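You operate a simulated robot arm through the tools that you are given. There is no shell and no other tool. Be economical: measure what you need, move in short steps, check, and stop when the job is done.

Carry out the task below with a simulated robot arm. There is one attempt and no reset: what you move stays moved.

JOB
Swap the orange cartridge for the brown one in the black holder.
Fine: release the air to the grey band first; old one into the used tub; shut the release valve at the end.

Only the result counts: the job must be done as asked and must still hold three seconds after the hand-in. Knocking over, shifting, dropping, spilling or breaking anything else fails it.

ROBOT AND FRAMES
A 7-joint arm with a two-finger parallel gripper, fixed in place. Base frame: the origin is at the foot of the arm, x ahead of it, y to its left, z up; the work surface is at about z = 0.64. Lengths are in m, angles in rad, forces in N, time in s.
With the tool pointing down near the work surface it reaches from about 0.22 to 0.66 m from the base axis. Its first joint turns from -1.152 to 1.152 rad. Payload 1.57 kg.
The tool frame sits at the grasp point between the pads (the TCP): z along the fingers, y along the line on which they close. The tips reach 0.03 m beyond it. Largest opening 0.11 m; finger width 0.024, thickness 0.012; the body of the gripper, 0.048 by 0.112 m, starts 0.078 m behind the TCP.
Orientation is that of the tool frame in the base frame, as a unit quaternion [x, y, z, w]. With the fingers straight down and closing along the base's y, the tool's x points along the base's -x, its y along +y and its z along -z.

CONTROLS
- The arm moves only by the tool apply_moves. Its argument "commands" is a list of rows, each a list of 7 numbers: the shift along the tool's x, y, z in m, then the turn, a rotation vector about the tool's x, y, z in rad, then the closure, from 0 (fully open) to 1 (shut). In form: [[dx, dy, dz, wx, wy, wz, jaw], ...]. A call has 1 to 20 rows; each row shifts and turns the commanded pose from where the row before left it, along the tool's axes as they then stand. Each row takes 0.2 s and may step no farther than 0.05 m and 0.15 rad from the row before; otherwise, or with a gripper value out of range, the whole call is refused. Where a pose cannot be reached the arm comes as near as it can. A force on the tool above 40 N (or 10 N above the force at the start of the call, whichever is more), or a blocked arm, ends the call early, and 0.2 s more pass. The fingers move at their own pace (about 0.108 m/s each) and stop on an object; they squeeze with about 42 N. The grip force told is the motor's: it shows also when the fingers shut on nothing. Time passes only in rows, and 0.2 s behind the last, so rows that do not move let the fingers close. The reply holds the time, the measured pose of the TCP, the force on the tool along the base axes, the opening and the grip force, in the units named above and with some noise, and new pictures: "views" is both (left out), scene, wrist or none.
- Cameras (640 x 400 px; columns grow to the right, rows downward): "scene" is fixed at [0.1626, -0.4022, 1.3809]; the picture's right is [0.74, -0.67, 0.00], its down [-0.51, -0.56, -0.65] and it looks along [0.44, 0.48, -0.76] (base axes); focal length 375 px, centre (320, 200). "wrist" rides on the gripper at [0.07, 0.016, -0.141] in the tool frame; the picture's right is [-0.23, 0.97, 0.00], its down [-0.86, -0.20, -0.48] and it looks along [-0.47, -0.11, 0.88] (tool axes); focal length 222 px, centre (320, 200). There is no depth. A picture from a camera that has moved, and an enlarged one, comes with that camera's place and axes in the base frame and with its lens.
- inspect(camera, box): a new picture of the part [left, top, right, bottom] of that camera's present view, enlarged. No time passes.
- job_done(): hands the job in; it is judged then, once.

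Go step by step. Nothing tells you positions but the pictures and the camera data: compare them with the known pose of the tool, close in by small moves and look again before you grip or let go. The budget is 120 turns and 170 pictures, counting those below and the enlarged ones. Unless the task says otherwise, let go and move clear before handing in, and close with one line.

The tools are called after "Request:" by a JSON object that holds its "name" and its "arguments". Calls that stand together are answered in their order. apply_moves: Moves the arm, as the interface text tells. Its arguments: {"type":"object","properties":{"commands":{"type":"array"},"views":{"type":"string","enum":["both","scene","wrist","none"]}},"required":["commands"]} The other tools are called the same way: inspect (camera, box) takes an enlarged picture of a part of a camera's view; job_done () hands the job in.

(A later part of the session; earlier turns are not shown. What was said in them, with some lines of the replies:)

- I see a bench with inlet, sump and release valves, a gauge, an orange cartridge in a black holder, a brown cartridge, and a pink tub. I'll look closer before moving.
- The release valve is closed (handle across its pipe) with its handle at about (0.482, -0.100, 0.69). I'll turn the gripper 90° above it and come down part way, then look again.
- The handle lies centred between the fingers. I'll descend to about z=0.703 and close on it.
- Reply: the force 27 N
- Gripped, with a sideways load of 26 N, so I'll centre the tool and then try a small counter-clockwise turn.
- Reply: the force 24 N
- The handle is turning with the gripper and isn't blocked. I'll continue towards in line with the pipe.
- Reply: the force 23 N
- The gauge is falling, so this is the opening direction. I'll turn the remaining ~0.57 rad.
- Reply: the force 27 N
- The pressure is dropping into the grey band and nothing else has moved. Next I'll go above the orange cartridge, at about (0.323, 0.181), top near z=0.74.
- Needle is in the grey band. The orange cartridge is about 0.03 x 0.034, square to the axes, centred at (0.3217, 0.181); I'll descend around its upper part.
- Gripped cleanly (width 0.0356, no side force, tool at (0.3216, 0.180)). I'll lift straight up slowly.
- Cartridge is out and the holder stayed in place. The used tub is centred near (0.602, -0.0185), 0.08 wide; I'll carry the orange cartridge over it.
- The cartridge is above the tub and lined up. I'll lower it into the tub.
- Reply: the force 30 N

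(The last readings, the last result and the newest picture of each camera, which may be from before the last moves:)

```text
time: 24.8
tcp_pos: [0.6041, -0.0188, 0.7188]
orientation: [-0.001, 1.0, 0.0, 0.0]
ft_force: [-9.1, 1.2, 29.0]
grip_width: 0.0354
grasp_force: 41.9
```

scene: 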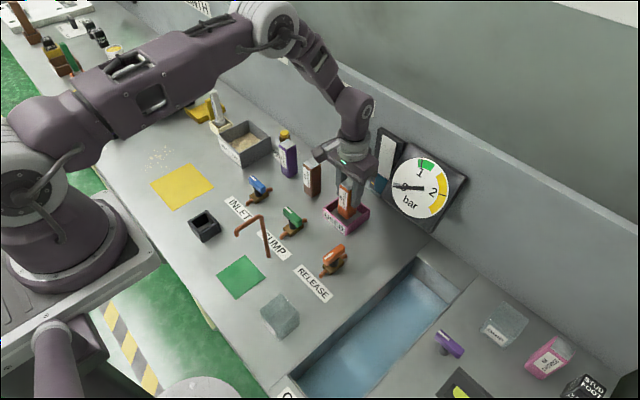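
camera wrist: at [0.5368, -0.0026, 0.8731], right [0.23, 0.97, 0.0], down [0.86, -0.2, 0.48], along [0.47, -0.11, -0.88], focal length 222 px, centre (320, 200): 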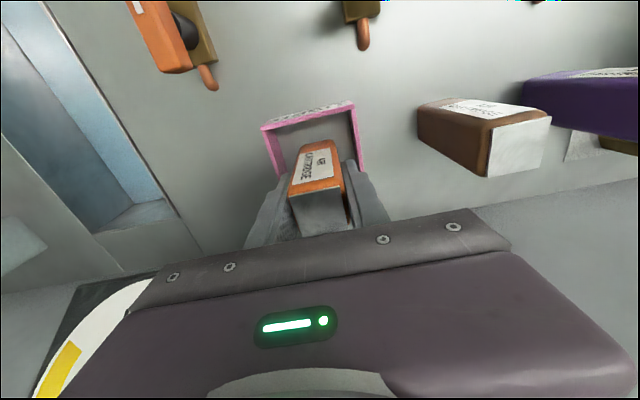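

Floor contact at TCP z≈0.719. I'll ease off, open part way, and rise.

Request:
{"name": "apply_moves", "arguments": {"commands": [[0, 0, -0.0015, 0, 0, 0, 1], [0, 0, 0, 0, 0, 0, 0.6], [0, 0, 0, 0, 0, 0, 0.5], [0, 0, 0, 0, 0, 0, 0.45], [0, 0, -0.02, 0, 0, 0, 0.45], [0, 0, -0.03, 0, 0, 0, 0.45], [0, 0, -0.04, 0, 0, 0, 0.45], [0, 0, -0.04, 0, 0, 0, 0.3], [0, 0, -0.02, 0, 0, 0, 0], [0, 0, 0, 0, 0, 0, 0]]}}

Request:
{"name": "inspect", "arguments": {"camera": "scene", "box": [270, 140, 400, 260]}}

Request:
{"name": "inspect", "arguments": {"camera": "wrist", "box": [260, 40, 480, 200]}}

```text
time: 27.0
tcp_pos: [0.6037, -0.0193, 0.8708]
orientation: [0.0, 1.0, 0.0, 0.0]
ft_force: [1.0, -0.6, -0.7]
grip_width: 0.1102
grasp_force: 0.1
camera wrist: at [0.5364, -0.0031, 1.0123], right [0.23, 0.97, 0.0], down [0.86, -0.2, 0.48], along [0.47, -0.11, -0.88], focal length 222 px, centre (320, 200)
```

scene: 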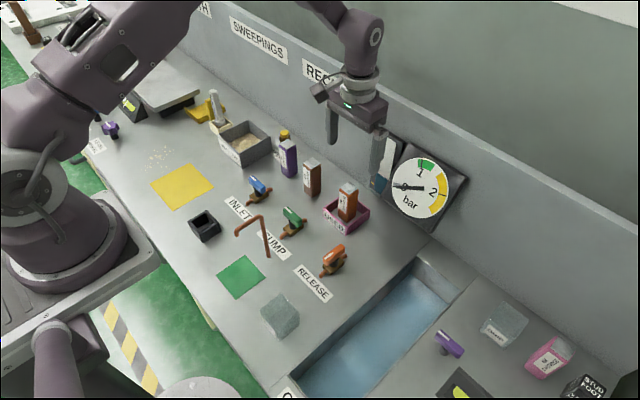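
wrist: 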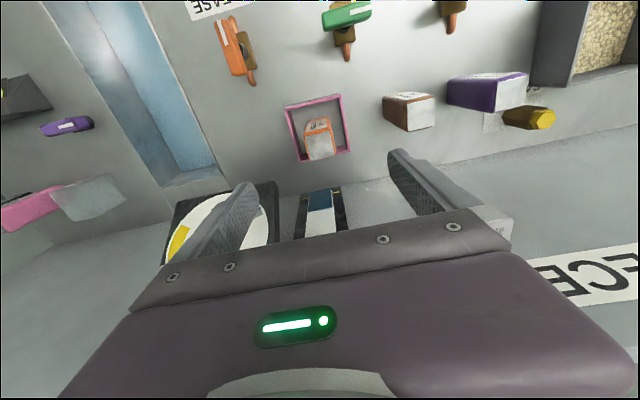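

```text
3.33 times, centred on (335, 200) of scene
camera zoom: at [0.1626, -0.4022, 1.3809], right [0.74, -0.67, 0.0], down [-0.51, -0.56, -0.65], along [0.44, 0.48, -0.76], focal length 1250 px, centre (270, 200)
```

zoom: 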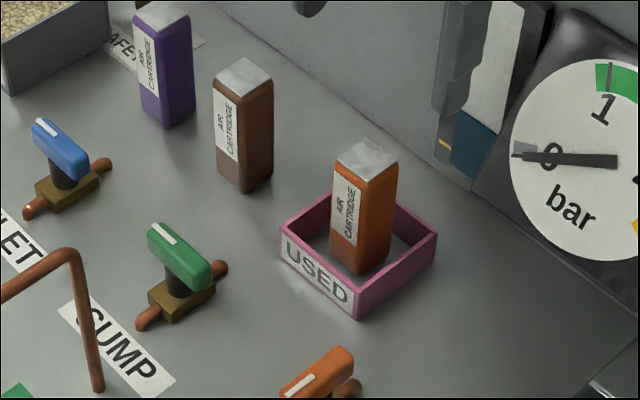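

```text
2.50 times, centred on (370, 120) of wrist
camera zoom: at [0.5364, -0.0031, 1.0123], right [0.23, 0.97, 0.0], down [0.86, -0.2, 0.48], along [0.47, -0.11, -0.88], focal length 555 px, centre (195, 400)
```

zoom: 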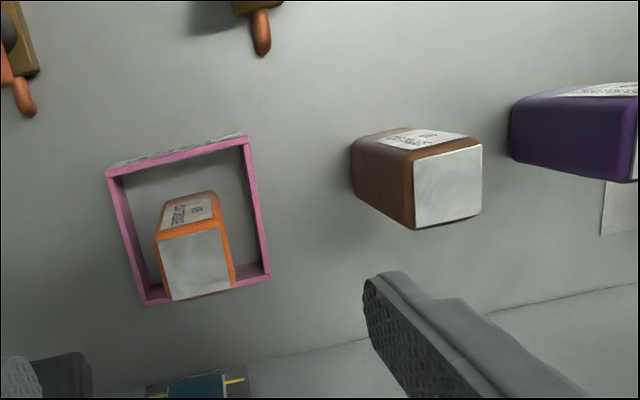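

Orange stands upright in the tub. The brown cartridge is at about (0.5965, 0.103), with a purple one close beside it, so I'll approach with the jaws only 0.06 open.

Request:
{"name": "apply_moves", "arguments": {"commands": [[0.0072, 0.0423, 0, 0, 0, 0, 0.45], [0, 0.04, 0, 0, 0, 0, 0.45], [0, 0.04, 0, 0, 0, 0, 0.45], [0, 0, 0.03, 0, 0, 0, 0.45], [0, 0, 0.03, 0, 0, 0, 0.45], [0, 0, 0, 0, 0, 0, 0.45]]}}

Request:
{"name": "inspect", "arguments": {"camera": "wrist", "box": [220, 60, 440, 220]}}

Request:
{"name": "inspect", "arguments": {"camera": "scene", "box": [250, 110, 380, 230]}}

```text
time: 28.4
tcp_pos: [0.5962, 0.1044, 0.8092]
orientation: [-0.001, 1.0, 0.0, 0.0]
ft_force: [-0.2, 0.2, 1.0]
grip_width: 0.0606
grasp_force: 0.1
camera wrist: at [0.5296, 0.1198, 0.9512], right [0.23, 0.97, 0.0], down [0.86, -0.2, 0.48], along [0.47, -0.11, -0.88], focal length 222 px, centre (320, 200)
```

scene: 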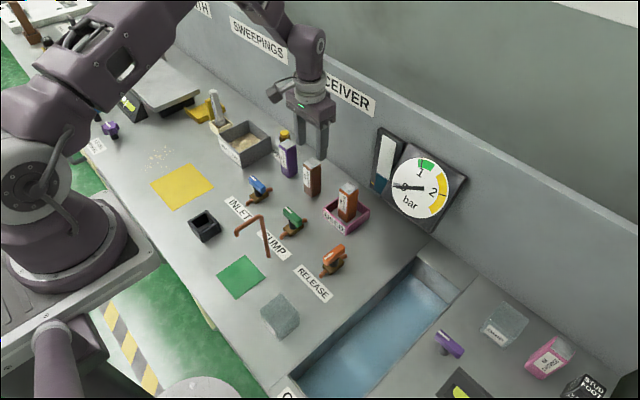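
wrist: 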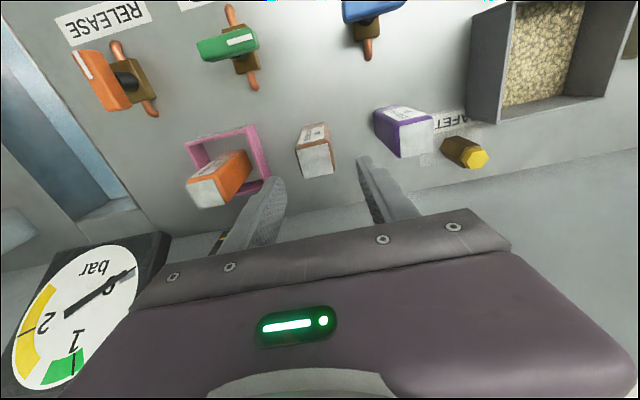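

```text
2.50 times, centred on (330, 140) of wrist
camera zoom: at [0.5296, 0.1198, 0.9512], right [0.23, 0.97, 0.0], down [0.86, -0.2, 0.48], along [0.47, -0.11, -0.88], focal length 555 px, centre (295, 350)
```

zoom: 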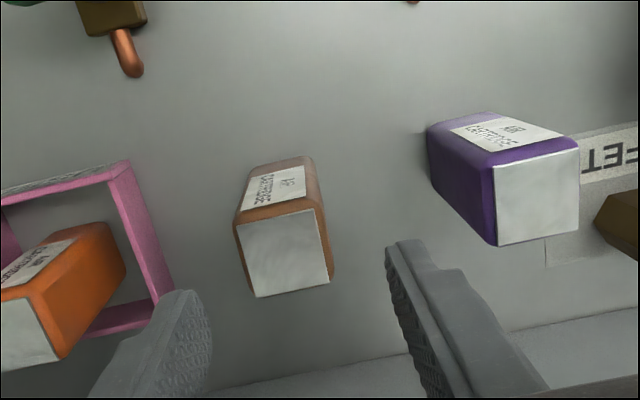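

```text
3.33 times, centred on (315, 170) of scene
camera zoom: at [0.1626, -0.4022, 1.3809], right [0.74, -0.67, 0.0], down [-0.51, -0.56, -0.65], along [0.44, 0.48, -0.76], focal length 1250 px, centre (337, 300)
```

zoom: 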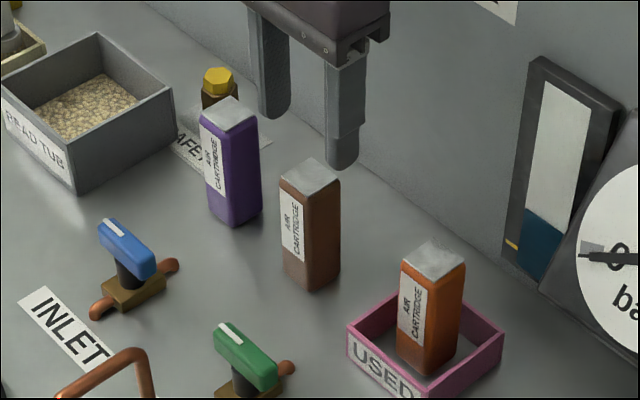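

Request:
{"name": "apply_moves", "arguments": {"commands": [[0, -0.004, 0.03, 0, 0, 0, 0.45], [0, 0, 0.03, 0, 0, 0, 0.45], [0, 0, 0.02, 0, 0, 0, 0.45], [0, 0, 0.01, 0, 0, 0, 0.45], [0, 0, 0, 0, 0, 0, 0.45]], "views": "none"}}

Request:
{"name": "inspect", "arguments": {"camera": "wrist", "box": [220, 60, 440, 220]}}

Request:
{"name": "inspect", "arguments": {"camera": "scene", "box": [250, 110, 380, 230]}}

```text
time: 29.6
tcp_pos: [0.5984, 0.0996, 0.7205]
orientation: [-0.001, 1.0, -0.001, 0.0]
ft_force: [-0.3, -0.6, -0.3]
grip_width: 0.0606
grasp_force: 0.1
```

```text
2.50 times, centred on (330, 140) of wrist
camera zoom: at [0.5297, 0.1151, 0.8612], right [0.23, 0.97, 0.0], down [0.86, -0.2, 0.48], along [0.47, -0.11, -0.88], focal length 555 px, centre (295, 350)
```

zoom: 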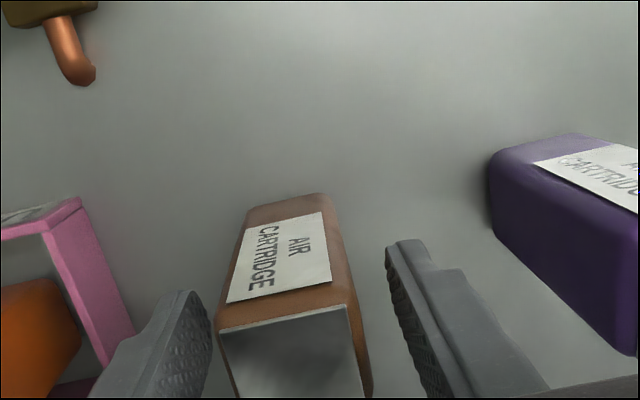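

```text
3.33 times, centred on (315, 170) of scene
camera zoom: at [0.1626, -0.4022, 1.3809], right [0.74, -0.67, 0.0], down [-0.51, -0.56, -0.65], along [0.44, 0.48, -0.76], focal length 1250 px, centre (337, 300)
```

zoom: 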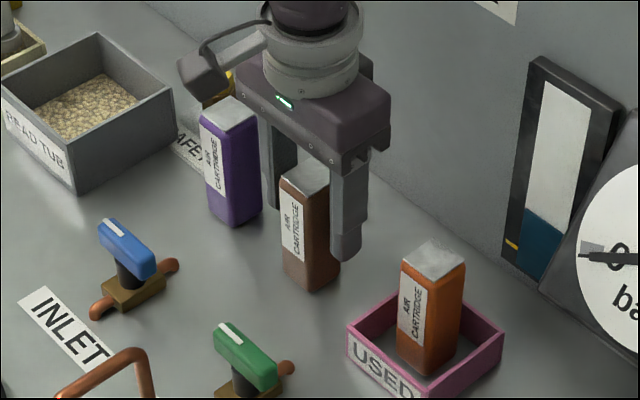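

The brown cartridge sits in the jaws just as the orange one did when gripped. Closing and lifting.

Request:
{"name": "apply_moves", "arguments": {"commands": [[0, 0, 0, 0, 0, 0, 0.6], [0, 0, 0, 0, 0, 0, 0.65], [0, 0, 0, 0, 0, 0, 0.7], [0, 0, 0, 0, 0, 0, 1], [0, 0, 0, 0, 0, 0, 1], [0, 0, 0, 0, 0, 0, 1]], "views": "none"}}

Request:
{"name": "inspect", "arguments": {"camera": "wrist", "box": [220, 60, 440, 220]}}

Request:
{"name": "apply_moves", "arguments": {"commands": [[0, 0, -0.02, 0, 0, 0, 1], [0, 0, -0.03, 0, 0, 0, 1], [0, 0, -0.04, 0, 0, 0, 1], [0, 0, -0.04, 0, 0, 0, 1], [0, 0, -0.04, 0, 0, 0, 1], [0, 0, 0, 0, 0, 0, 1]]}}

Request:
{"name": "inspect", "arguments": {"camera": "wrist", "box": [220, 60, 440, 220]}}

```text
time: 31.0
tcp_pos: [0.5974, 0.0987, 0.7195]
orientation: [0.0, 1.0, 0.0, 0.0]
ft_force: [-0.3, -0.3, -0.6]
grip_width: 0.0354
grasp_force: 41.8
```

```text
2.50 times, centred on (330, 140) of wrist
camera zoom: at [0.5296, 0.1151, 0.8614], right [0.23, 0.97, 0.0], down [0.86, -0.2, 0.48], along [0.47, -0.11, -0.88], focal length 555 px, centre (295, 350)
```

zoom: 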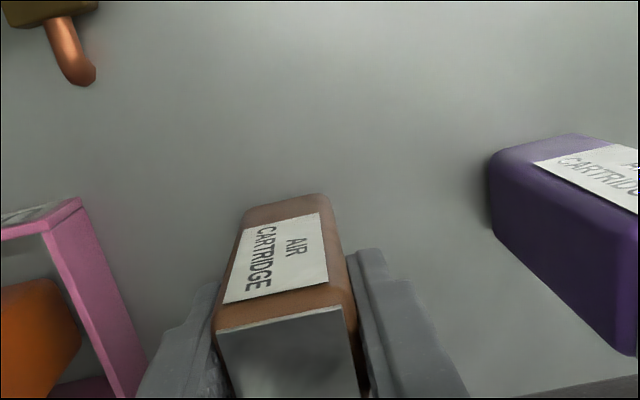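

```text
time: 32.4
tcp_pos: [0.5973, 0.0993, 0.8886]
orientation: [-0.001, 1.0, 0.001, 0.001]
ft_force: [-0.5, -0.2, -1.0]
grip_width: 0.0351
grasp_force: 42.2
camera wrist: at [0.5293, 0.1149, 1.0305], right [0.23, 0.97, 0.0], down [0.86, -0.2, 0.48], along [0.47, -0.11, -0.88], focal length 222 px, centre (320, 200)
```

scene: 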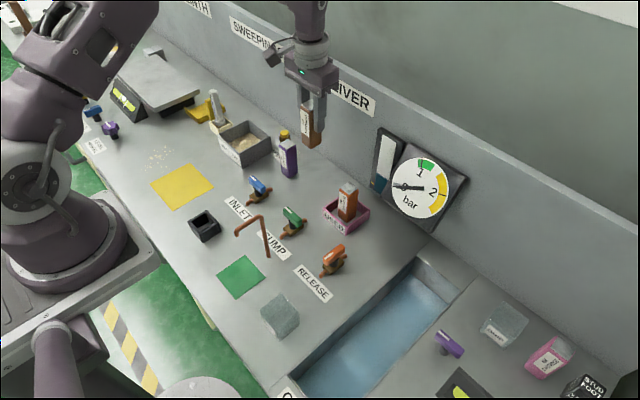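
wrist: 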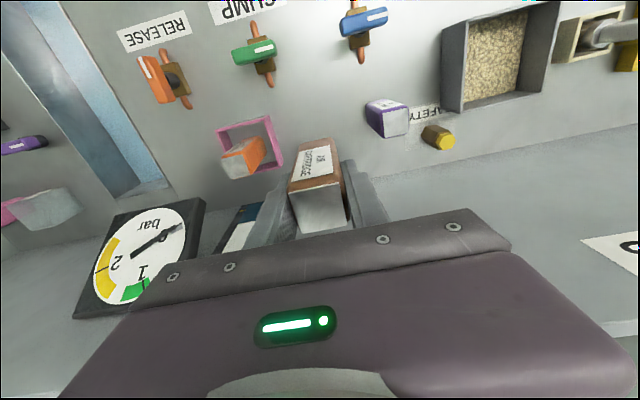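

```text
2.50 times, centred on (330, 140) of wrist
camera zoom: at [0.5293, 0.1149, 1.0305], right [0.23, 0.97, 0.0], down [0.86, -0.2, 0.48], along [0.47, -0.11, -0.88], focal length 555 px, centre (295, 350)
```

zoom: 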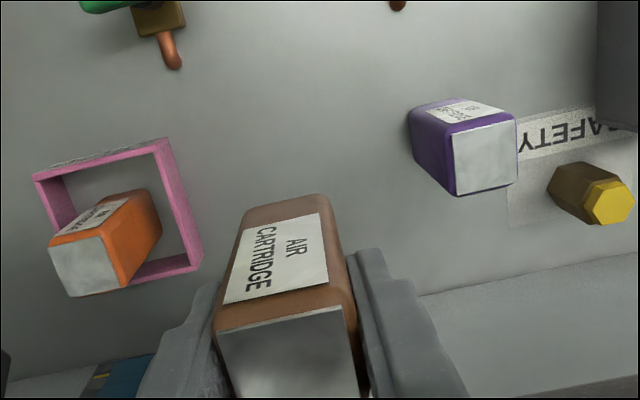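

Brown is held as squarely as the orange was. I'll carry it over the holder, to (0.3216, 0.1801).

Request:
{"name": "apply_moves", "arguments": {"commands": [[0.0394, 0.01154, 0, 0, 0, 0, 1], [0.0394, 0.01154, 0, 0, 0, 0, 1], [0.0394, 0.01154, 0, 0, 0, 0, 1], [0.0394, 0.01154, 0, 0, 0, 0, 1], [0.0394, 0.01154, 0, 0, 0, 0, 1], [0.0394, 0.01154, 0, 0, 0, 0, 1], [0.0394, 0.01154, 0, 0, 0, 0, 1], [0, 0, 0.04, 0, 0, 0, 1], [0, 0, 0.04, 0, 0, 0, 1], [0, 0, 0, 0, 0, 0, 1], [0, 0, 0, 0, 0, 0, 1]]}}

Request:
{"name": "inspect", "arguments": {"camera": "wrist", "box": [220, 60, 440, 220]}}

Request:
{"name": "inspect", "arguments": {"camera": "scene", "box": [150, 160, 270, 260]}}

```text
time: 34.8
tcp_pos: [0.3217, 0.1788, 0.8111]
orientation: [0.0, 1.0, 0.0, -0.001]
ft_force: [0.0, 0.0, -0.8]
grip_width: 0.0354
grasp_force: 41.7
camera wrist: at [0.2541, 0.1945, 0.952], right [0.23, 0.97, 0.0], down [0.86, -0.2, 0.48], along [0.47, -0.11, -0.88], focal length 222 px, centre (320, 200)
```

scene: 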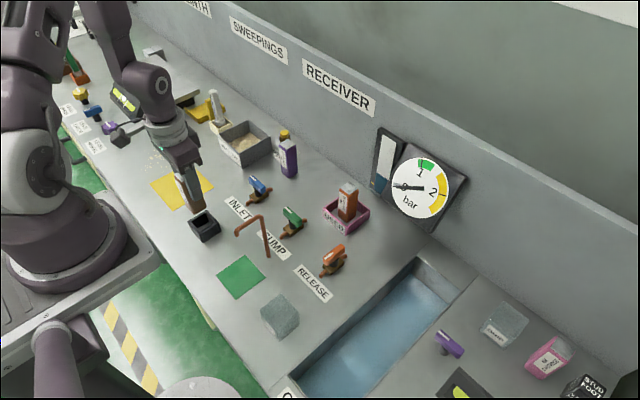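
wrist: 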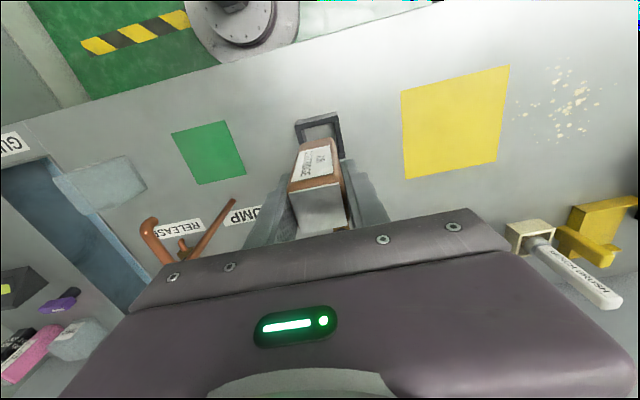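

```text
2.50 times, centred on (330, 140) of wrist
camera zoom: at [0.2541, 0.1945, 0.952], right [0.23, 0.97, 0.0], down [0.86, -0.2, 0.48], along [0.47, -0.11, -0.88], focal length 555 px, centre (295, 350)
```

zoom: 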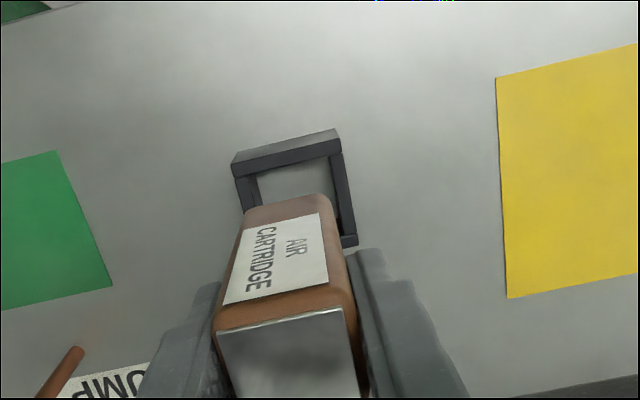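

```text
4.00 times, centred on (210, 210) of scene
camera zoom: at [0.1626, -0.4022, 1.3809], right [0.74, -0.67, 0.0], down [-0.51, -0.56, -0.65], along [0.44, 0.48, -0.76], focal length 1501 px, centre (760, 160)
```

zoom: 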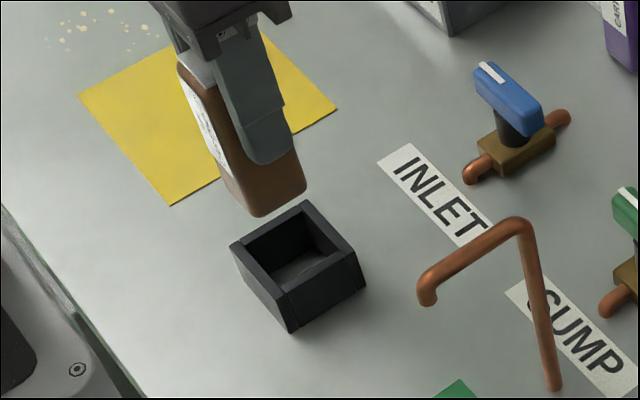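

Request:
{"name": "apply_moves", "arguments": {"commands": [[0, 0.0008, 0.03, 0, 0, 0, 1], [0, 0, 0.014, 0, 0, 0, 1], [0, 0, 0, 0, 0, 0, 1], [0, 0, 0, 0, 0, 0, 1]], "views": "none"}}

Request:
{"name": "inspect", "arguments": {"camera": "wrist", "box": [250, 90, 390, 190]}}

Request:
{"name": "inspect", "arguments": {"camera": "scene", "box": [170, 170, 250, 250]}}

```text
time: 35.8
tcp_pos: [0.3218, 0.1807, 0.7659]
orientation: [-0.001, 1.0, 0.0, 0.001]
ft_force: [-0.5, -0.5, -0.9]
grip_width: 0.0351
grasp_force: 41.9
```

```text
4.00 times, centred on (320, 140) of wrist
camera zoom: at [0.2544, 0.1962, 0.9073], right [0.23, 0.97, 0.0], down [0.86, -0.2, 0.48], along [0.47, -0.11, -0.88], focal length 888 px, centre (320, 440)
```

zoom: 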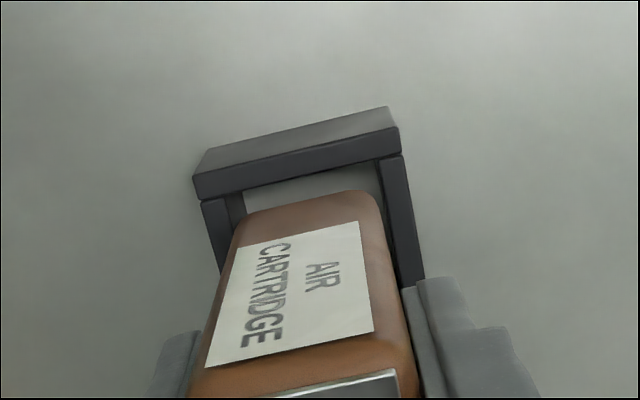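

```text
5.00 times, centred on (210, 210) of scene
camera zoom: at [0.1626, -0.4022, 1.3809], right [0.74, -0.67, 0.0], down [-0.51, -0.56, -0.65], along [0.44, 0.48, -0.76], focal length 1876 px, centre (870, 150)
```

zoom: 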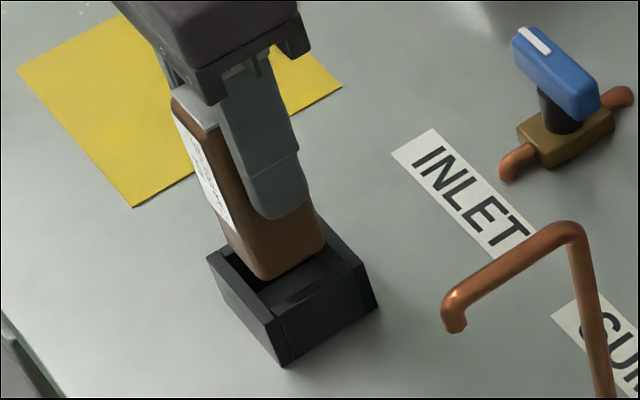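

Alignment over the opening looks right. Lowering slowly, watching the force.

Request:
{"name": "apply_moves", "arguments": {"commands": [[0, -0.0003, 0.006, 0, 0, 0, 1], [0, 0, 0.006, 0, 0, 0, 1], [0, 0, 0.005, 0, 0, 0, 1], [0, 0, 0.005, 0, 0, 0, 1], [0, 0, 0, 0, 0, 0, 1]], "views": "none"}}

Request:
{"name": "inspect", "arguments": {"camera": "scene", "box": [170, 170, 250, 250]}}

Request:
{"name": "inspect", "arguments": {"camera": "wrist", "box": [250, 90, 390, 190]}}

```text
time: 37.0
tcp_pos: [0.321, 0.1804, 0.7434]
orientation: [-0.001, 1.0, 0.0, 0.0]
ft_force: [-1.2, -0.6, -1.1]
grip_width: 0.0354
grasp_force: 42.1
```

```text
5.00 times, centred on (210, 210) of scene
camera zoom: at [0.1626, -0.4022, 1.3809], right [0.74, -0.67, 0.0], down [-0.51, -0.56, -0.65], along [0.44, 0.48, -0.76], focal length 1876 px, centre (870, 150)
```

zoom: 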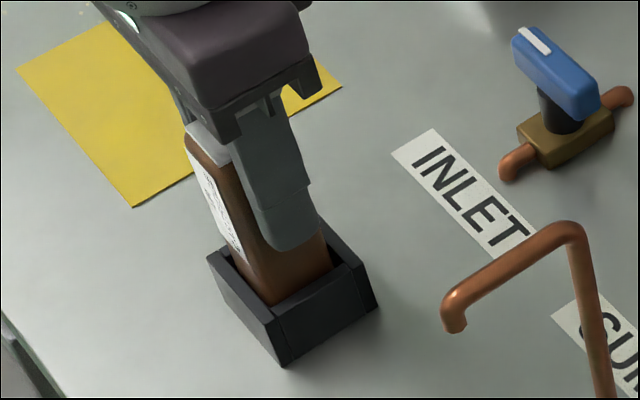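

```text
4.00 times, centred on (320, 140) of wrist
camera zoom: at [0.2539, 0.1961, 0.8848], right [0.23, 0.97, 0.0], down [0.86, -0.2, 0.48], along [0.47, -0.11, -0.88], focal length 888 px, centre (320, 440)
```

zoom: 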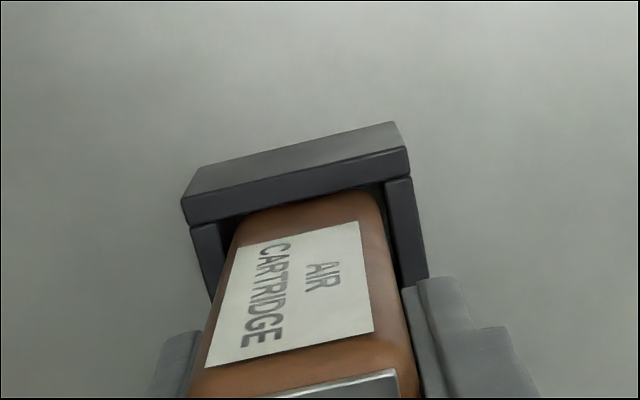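

It is entering the holder with no resistance. Continuing down to the seat near z≈0.719.

Request:
{"name": "apply_moves", "arguments": {"commands": [[0, 0, 0.006, 0, 0, 0, 1], [0, 0, 0.006, 0, 0, 0, 1], [0, 0, 0.005, 0, 0, 0, 1], [0, 0, 0.003, 0, 0, 0, 1], [0, 0, 0, 0, 0, 0, 1]], "views": "none"}}

Request:
{"name": "apply_moves", "arguments": {"commands": [[0, 0, 0.002, 0, 0, 0, 1], [0, 0, 0.001, 0, 0, 0, 1], [0, 0, 0, 0, 0, 0, 1]], "views": "none"}}

Request:
{"name": "inspect", "arguments": {"camera": "scene", "box": [170, 170, 250, 250]}}

```text
time: 38.2
tcp_pos: [0.321, 0.1787, 0.7223]
orientation: [-0.001, 1.0, 0.0, 0.0]
ft_force: [0.8, -0.7, -2.2]
grip_width: 0.0352
grasp_force: 42.1
```

```text
time: 39.0
tcp_pos: [0.3198, 0.1803, 0.7198]
orientation: [-0.001, 1.0, 0.0, 0.0]
ft_force: [-1.7, -1.5, 24.8]
grip_width: 0.0355
grasp_force: 41.9
```

```text
5.00 times, centred on (210, 210) of scene
camera zoom: at [0.1623, -0.4024, 1.3808], right [0.74, -0.67, 0.0], down [-0.51, -0.56, -0.65], along [0.44, 0.48, -0.76], focal length 1876 px, centre (870, 150)
```

zoom: 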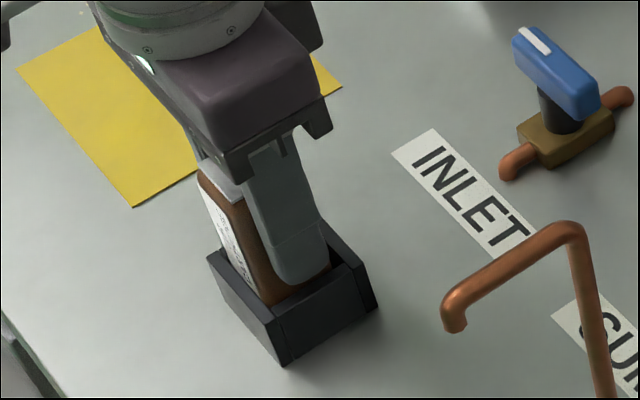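

Seated (25 N contact at z≈0.720). Easing off, releasing and rising.

Request:
{"name": "apply_moves", "arguments": {"commands": [[0, 0, -0.001, 0, 0, 0, 1], [0, 0, 0, 0, 0, 0, 0.6], [0, 0, 0, 0, 0, 0, 0.45], [0, 0, 0, 0, 0, 0, 0.45], [0, 0, -0.02, 0, 0, 0, 0.45], [0, 0, -0.03, 0, 0, 0, 0.45], [0, 0, -0.04, 0, 0, 0, 0.45], [0, 0, -0.05, 0, 0, 0, 0.45], [0, 0, -0.01, 0, 0, 0, 0.45], [0, 0, 0, 0, 0, 0, 0.45]]}}

Request:
{"name": "inspect", "arguments": {"camera": "scene", "box": [170, 170, 250, 250]}}

Request:
{"name": "inspect", "arguments": {"camera": "wrist", "box": [220, 60, 440, 220]}}

```text
time: 41.2
tcp_pos: [0.3221, 0.1809, 0.8717]
orientation: [-0.001, 1.0, 0.0, -0.001]
ft_force: [0.2, 0.5, 0.5]
grip_width: 0.0602
grasp_force: 0.0
camera wrist: at [0.2532, 0.1966, 1.0131], right [0.23, 0.97, 0.0], down [0.86, -0.2, 0.48], along [0.47, -0.11, -0.88], focal length 222 px, centre (320, 200)
```

scene: 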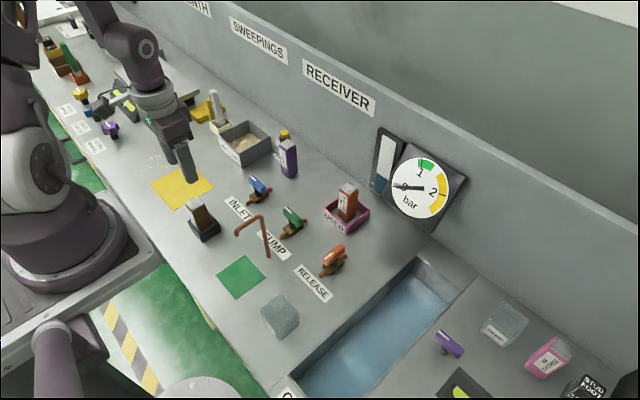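
wrist: 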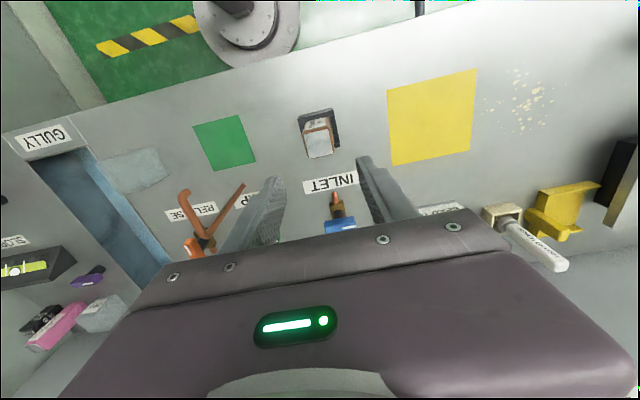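

```text
5.00 times, centred on (210, 210) of scene
camera zoom: at [0.1626, -0.4022, 1.3809], right [0.74, -0.67, 0.0], down [-0.51, -0.56, -0.65], along [0.44, 0.48, -0.76], focal length 1876 px, centre (870, 150)
```

zoom: 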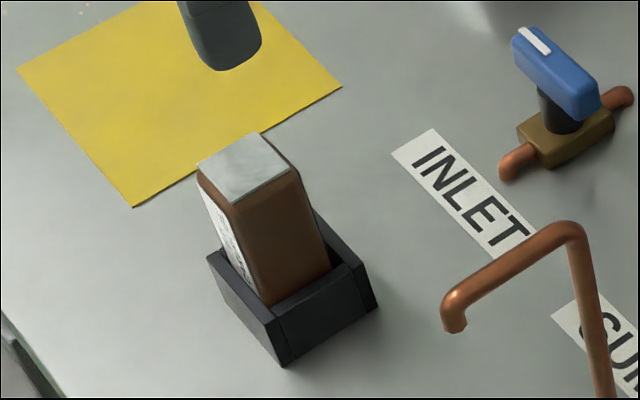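

```text
2.50 times, centred on (330, 140) of wrist
camera zoom: at [0.2532, 0.1966, 1.0131], right [0.23, 0.97, 0.0], down [0.86, -0.2, 0.48], along [0.47, -0.11, -0.88], focal length 555 px, centre (295, 350)
```

zoom: 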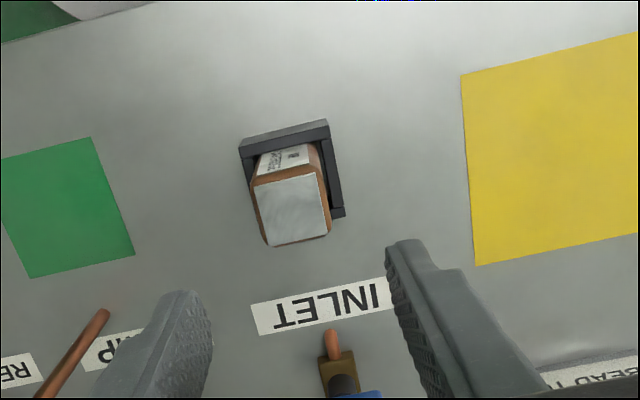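

Brown is seated in the holder as the orange was. Back to the release valve to shut it.

Request:
{"name": "apply_moves", "arguments": {"commands": [[-0.0224, -0.04, 0, 0, 0, 0, 0.45], [-0.0224, -0.04, 0, 0, 0, 0, 0.45], [-0.0224, -0.04, 0, 0, 0, 0, 0.45], [-0.0224, -0.04, 0, 0, 0, 0, 0.45], [-0.0224, -0.04, 0, 0, 0, 0, 0.45], [-0.0224, -0.04, 0, 0, 0, 0, 0.45], [-0.0224, -0.04, 0, 0, 0, 0, 0.45], [0, 0, 0.04, 0, 0, 0, 0.45], [0, 0, 0.04, 0, 0, 0, 0.45], [0, 0, 0.035, 0, 0, 0, 0.45], [0, 0, 0, 0, 0, 0, 0.45]]}}

Request:
{"name": "inspect", "arguments": {"camera": "wrist", "box": [220, 60, 440, 220]}}

Request:
{"name": "inspect", "arguments": {"camera": "scene", "box": [270, 190, 390, 290]}}

```text
time: 43.6
tcp_pos: [0.4774, -0.0998, 0.7547]
orientation: [-0.001, 1.0, 0.0, 0.001]
ft_force: [0.1, -0.4, 0.2]
grip_width: 0.0606
grasp_force: 0.0
camera wrist: at [0.4104, -0.0839, 0.8962], right [0.23, 0.97, 0.0], down [0.86, -0.2, 0.48], along [0.47, -0.11, -0.88], focal length 222 px, centre (320, 200)
```

scene: 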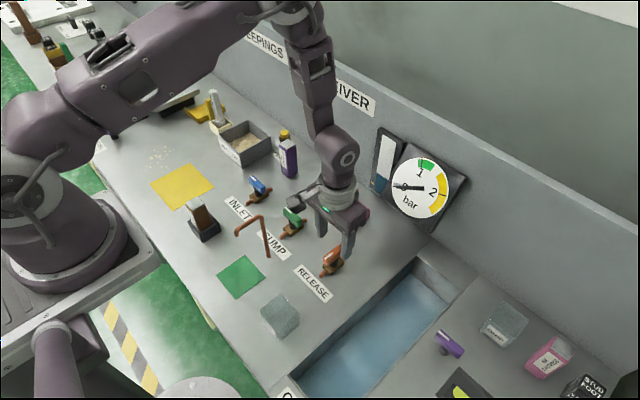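
wrist: 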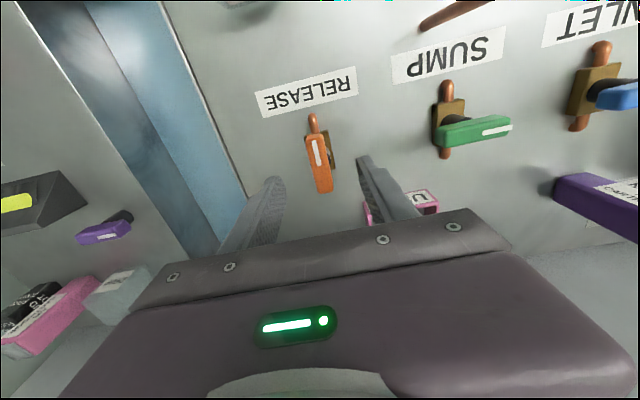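

```text
2.50 times, centred on (330, 140) of wrist
camera zoom: at [0.4104, -0.0839, 0.8962], right [0.23, 0.97, 0.0], down [0.86, -0.2, 0.48], along [0.47, -0.11, -0.88], focal length 555 px, centre (295, 350)
```

zoom: 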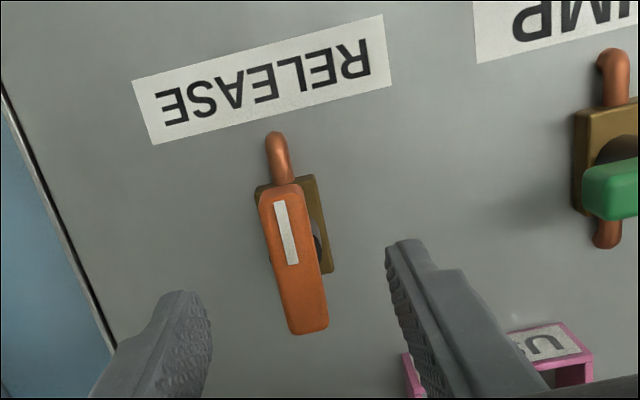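

```text
4.00 times, centred on (330, 240) of scene
camera zoom: at [0.1626, -0.4022, 1.3809], right [0.74, -0.67, 0.0], down [-0.51, -0.56, -0.65], along [0.44, 0.48, -0.76], focal length 1501 px, centre (280, 40)
```

zoom: 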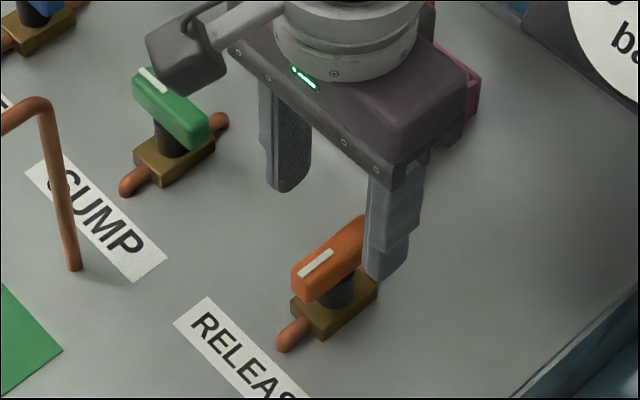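

Request:
{"name": "apply_moves", "arguments": {"commands": [[-0.001, -0.0012, 0.03, 0, 0, 0, 0.45], [0, 0, 0.02, 0, 0, 0, 0.45], [0, 0, 0, 0, 0, 0, 0.7], [0, 0, 0, 0, 0, 0, 1], [0, 0, 0, 0, 0, 0, 1], [0, 0, 0, 0, 0, 0, 1]], "views": "none"}}

Request:
{"name": "inspect", "arguments": {"camera": "wrist", "box": [220, 60, 440, 220]}}

```text
time: 45.0
tcp_pos: [0.4804, -0.0989, 0.7059]
orientation: [-0.001, 1.0, 0.001, -0.001]
ft_force: [0.1, 13.0, -4.9]
grip_width: 0.0167
grasp_force: 31.3
```

```text
2.50 times, centred on (330, 140) of wrist
camera zoom: at [0.412, -0.0843, 0.8473], right [0.22, 0.97, 0.0], down [0.86, -0.2, 0.48], along [0.47, -0.11, -0.88], focal length 555 px, centre (295, 350)
```

zoom: 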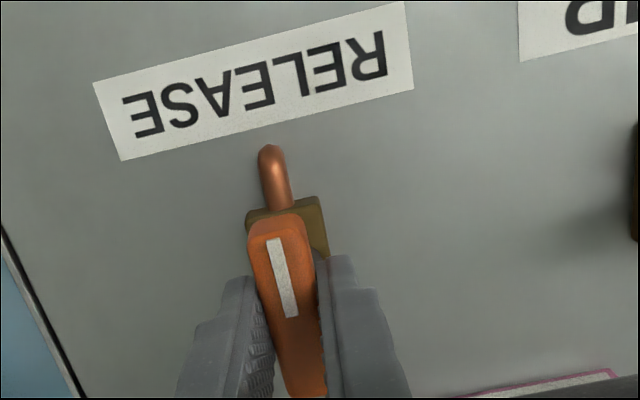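

Gripped squarely; turning clockwise back 90°.

Request:
{"name": "apply_moves", "arguments": {"commands": [[0, 0.001, 0, 0, 0, 0.1, 1], [0, 0, 0, 0, 0, 0.1, 1], [0, 0, 0, 0, 0, 0.1, 1], [0, 0, 0, 0, 0, 0.1, 1], [0, 0, 0, 0, 0, 0.1, 1], [0, 0, 0, 0, 0, 0.1, 1], [0, 0, 0, 0, 0, 0.1, 1], [0, 0, 0, 0, 0, 0.1, 1], [0, 0, 0, 0, 0, 0.1, 1], [0, 0, 0, 0, 0, 0.1, 1], [0, 0, 0, 0, 0, 0.1, 1], [0, 0, 0, 0, 0, 0.1, 1], [0, 0, 0, 0, 0, 0.1, 1], [0, 0, 0, 0, 0, 0.1, 1], [0, 0, 0, 0, 0, 0.1, 1], [0, 0, 0, 0, 0, 0.07, 1], [0, 0, 0, 0, 0, 0, 1], [0, 0, 0, 0, 0, 0, 1]]}}

Request:
{"name": "inspect", "arguments": {"camera": "wrist", "box": [220, 60, 440, 220]}}

```text
time: 48.8
tcp_pos: [0.48, -0.0995, 0.7062]
orientation: [0.707, 0.708, 0.0, 0.001]
ft_force: [18.3, 3.2, -15.7]
grip_width: 0.0168
grasp_force: 31.8
camera wrist: at [0.498, -0.03, 0.8479], right [0.97, -0.23, 0.0], down [-0.2, -0.86, 0.48], along [-0.11, -0.47, -0.88], focal length 222 px, centre (320, 200)
```

scene: 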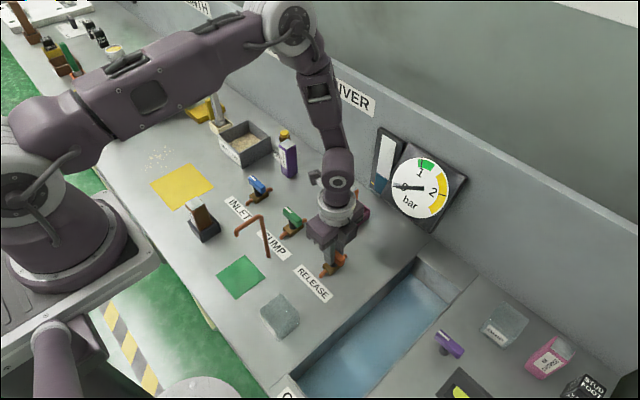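
wrist: 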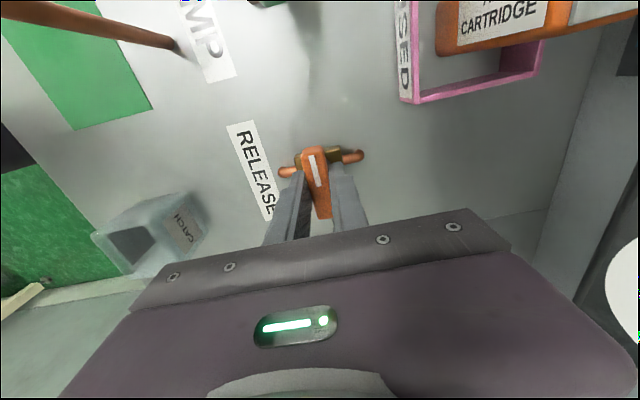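

```text
2.50 times, centred on (330, 140) of wrist
camera zoom: at [0.498, -0.03, 0.8479], right [0.97, -0.23, 0.0], down [-0.2, -0.86, 0.48], along [-0.11, -0.47, -0.88], focal length 555 px, centre (295, 350)
```

zoom: 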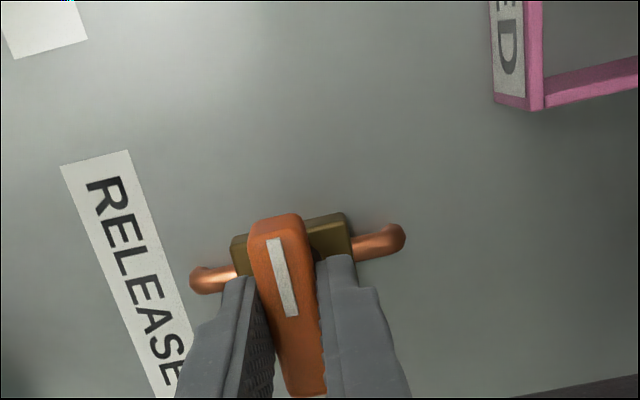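

The handle is back at its starting, closed position. Relax, open and retreat, then a final check.

Request:
{"name": "apply_moves", "arguments": {"commands": [[0, 0.0015, 0, 0, 0, 0, 1], [0, 0, 0, 0, 0, 0, 0.8], [0, 0, 0, 0, 0, 0, 0.5], [0, 0, 0, 0, 0, 0, 0.45], [0, 0, -0.03, 0, 0, 0, 0.45], [0, 0, -0.04, 0, 0, 0, 0.45], [0, 0, -0.05, 0, 0, 0, 0.45], [0, 0, -0.05, 0, 0, 0, 0.45], [0, 0, 0, 0, 0, 0, 0.45]]}}

Request:
{"name": "inspect", "arguments": {"camera": "wrist", "box": [220, 60, 440, 220]}}

Request:
{"name": "inspect", "arguments": {"camera": "scene", "box": [180, 150, 380, 290]}}

Request:
{"name": "inspect", "arguments": {"camera": "scene", "box": [360, 120, 480, 240]}}

```text
time: 50.8
tcp_pos: [0.4811, -0.0998, 0.8773]
orientation: [0.706, 0.708, 0.0, 0.0]
ft_force: [0.1, 0.4, 0.7]
grip_width: 0.0605
grasp_force: 0.2
camera wrist: at [0.4998, -0.0301, 1.0182], right [0.97, -0.23, 0.0], down [-0.2, -0.86, 0.48], along [-0.11, -0.47, -0.88], focal length 222 px, centre (320, 200)
```

scene: 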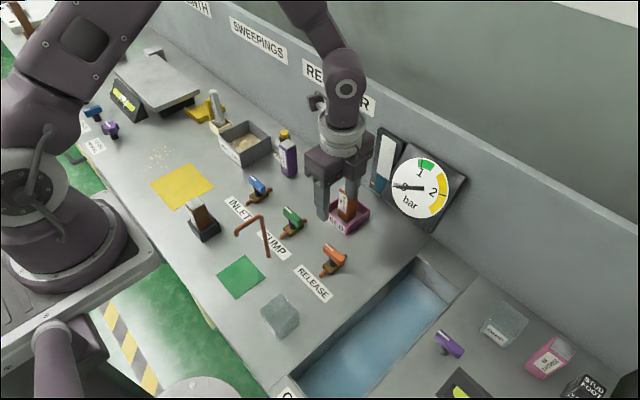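
wrist: 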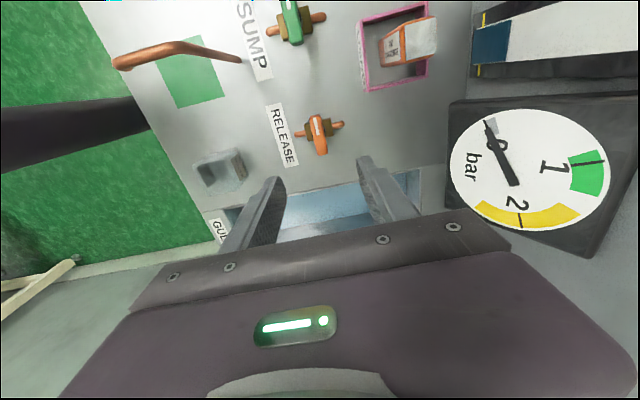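

```text
2.50 times, centred on (330, 140) of wrist
camera zoom: at [0.4998, -0.0301, 1.0182], right [0.97, -0.23, 0.0], down [-0.2, -0.86, 0.48], along [-0.11, -0.47, -0.88], focal length 555 px, centre (295, 350)
```

zoom: 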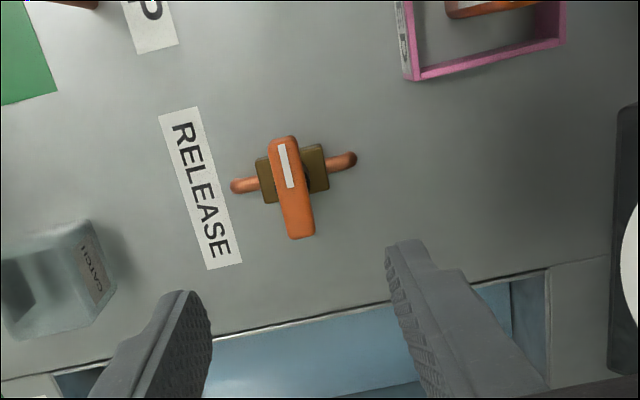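

```text
2.86 times, centred on (280, 220) of scene
camera zoom: at [0.1626, -0.4022, 1.3809], right [0.74, -0.67, 0.0], down [-0.51, -0.56, -0.65], along [0.44, 0.48, -0.76], focal length 1072 px, centre (434, 143)
```

zoom: 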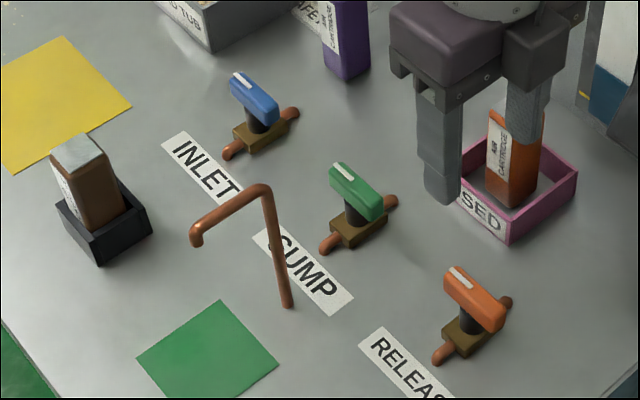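

```text
3.33 times, centred on (420, 180) of scene
camera zoom: at [0.1626, -0.4022, 1.3809], right [0.74, -0.67, 0.0], down [-0.51, -0.56, -0.65], along [0.44, 0.48, -0.76], focal length 1250 px, centre (-13, 267)
```

zoom: 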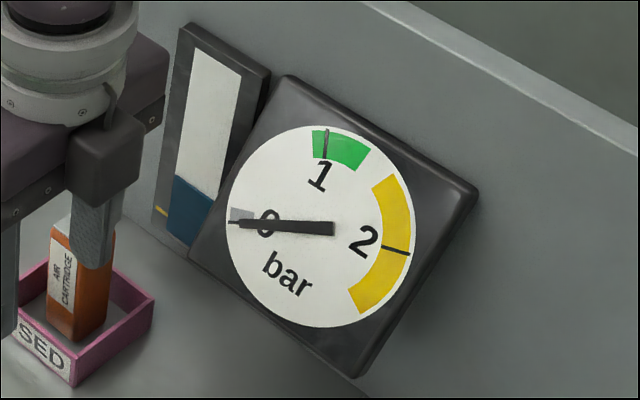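

The brown cartridge is in the holder, the orange one stands in the used tub, the release valve is across its pipe again, and the gauge reads in the grey band. The arm is clear, so I'm handing in.

Request:
{"name": "job_done", "arguments": {}}

```text
The job is handed in.
```

I released the air to the grey band, put the orange cartridge in the used tub, seated the brown one in the black holder, shut the release valve and handed the job in.
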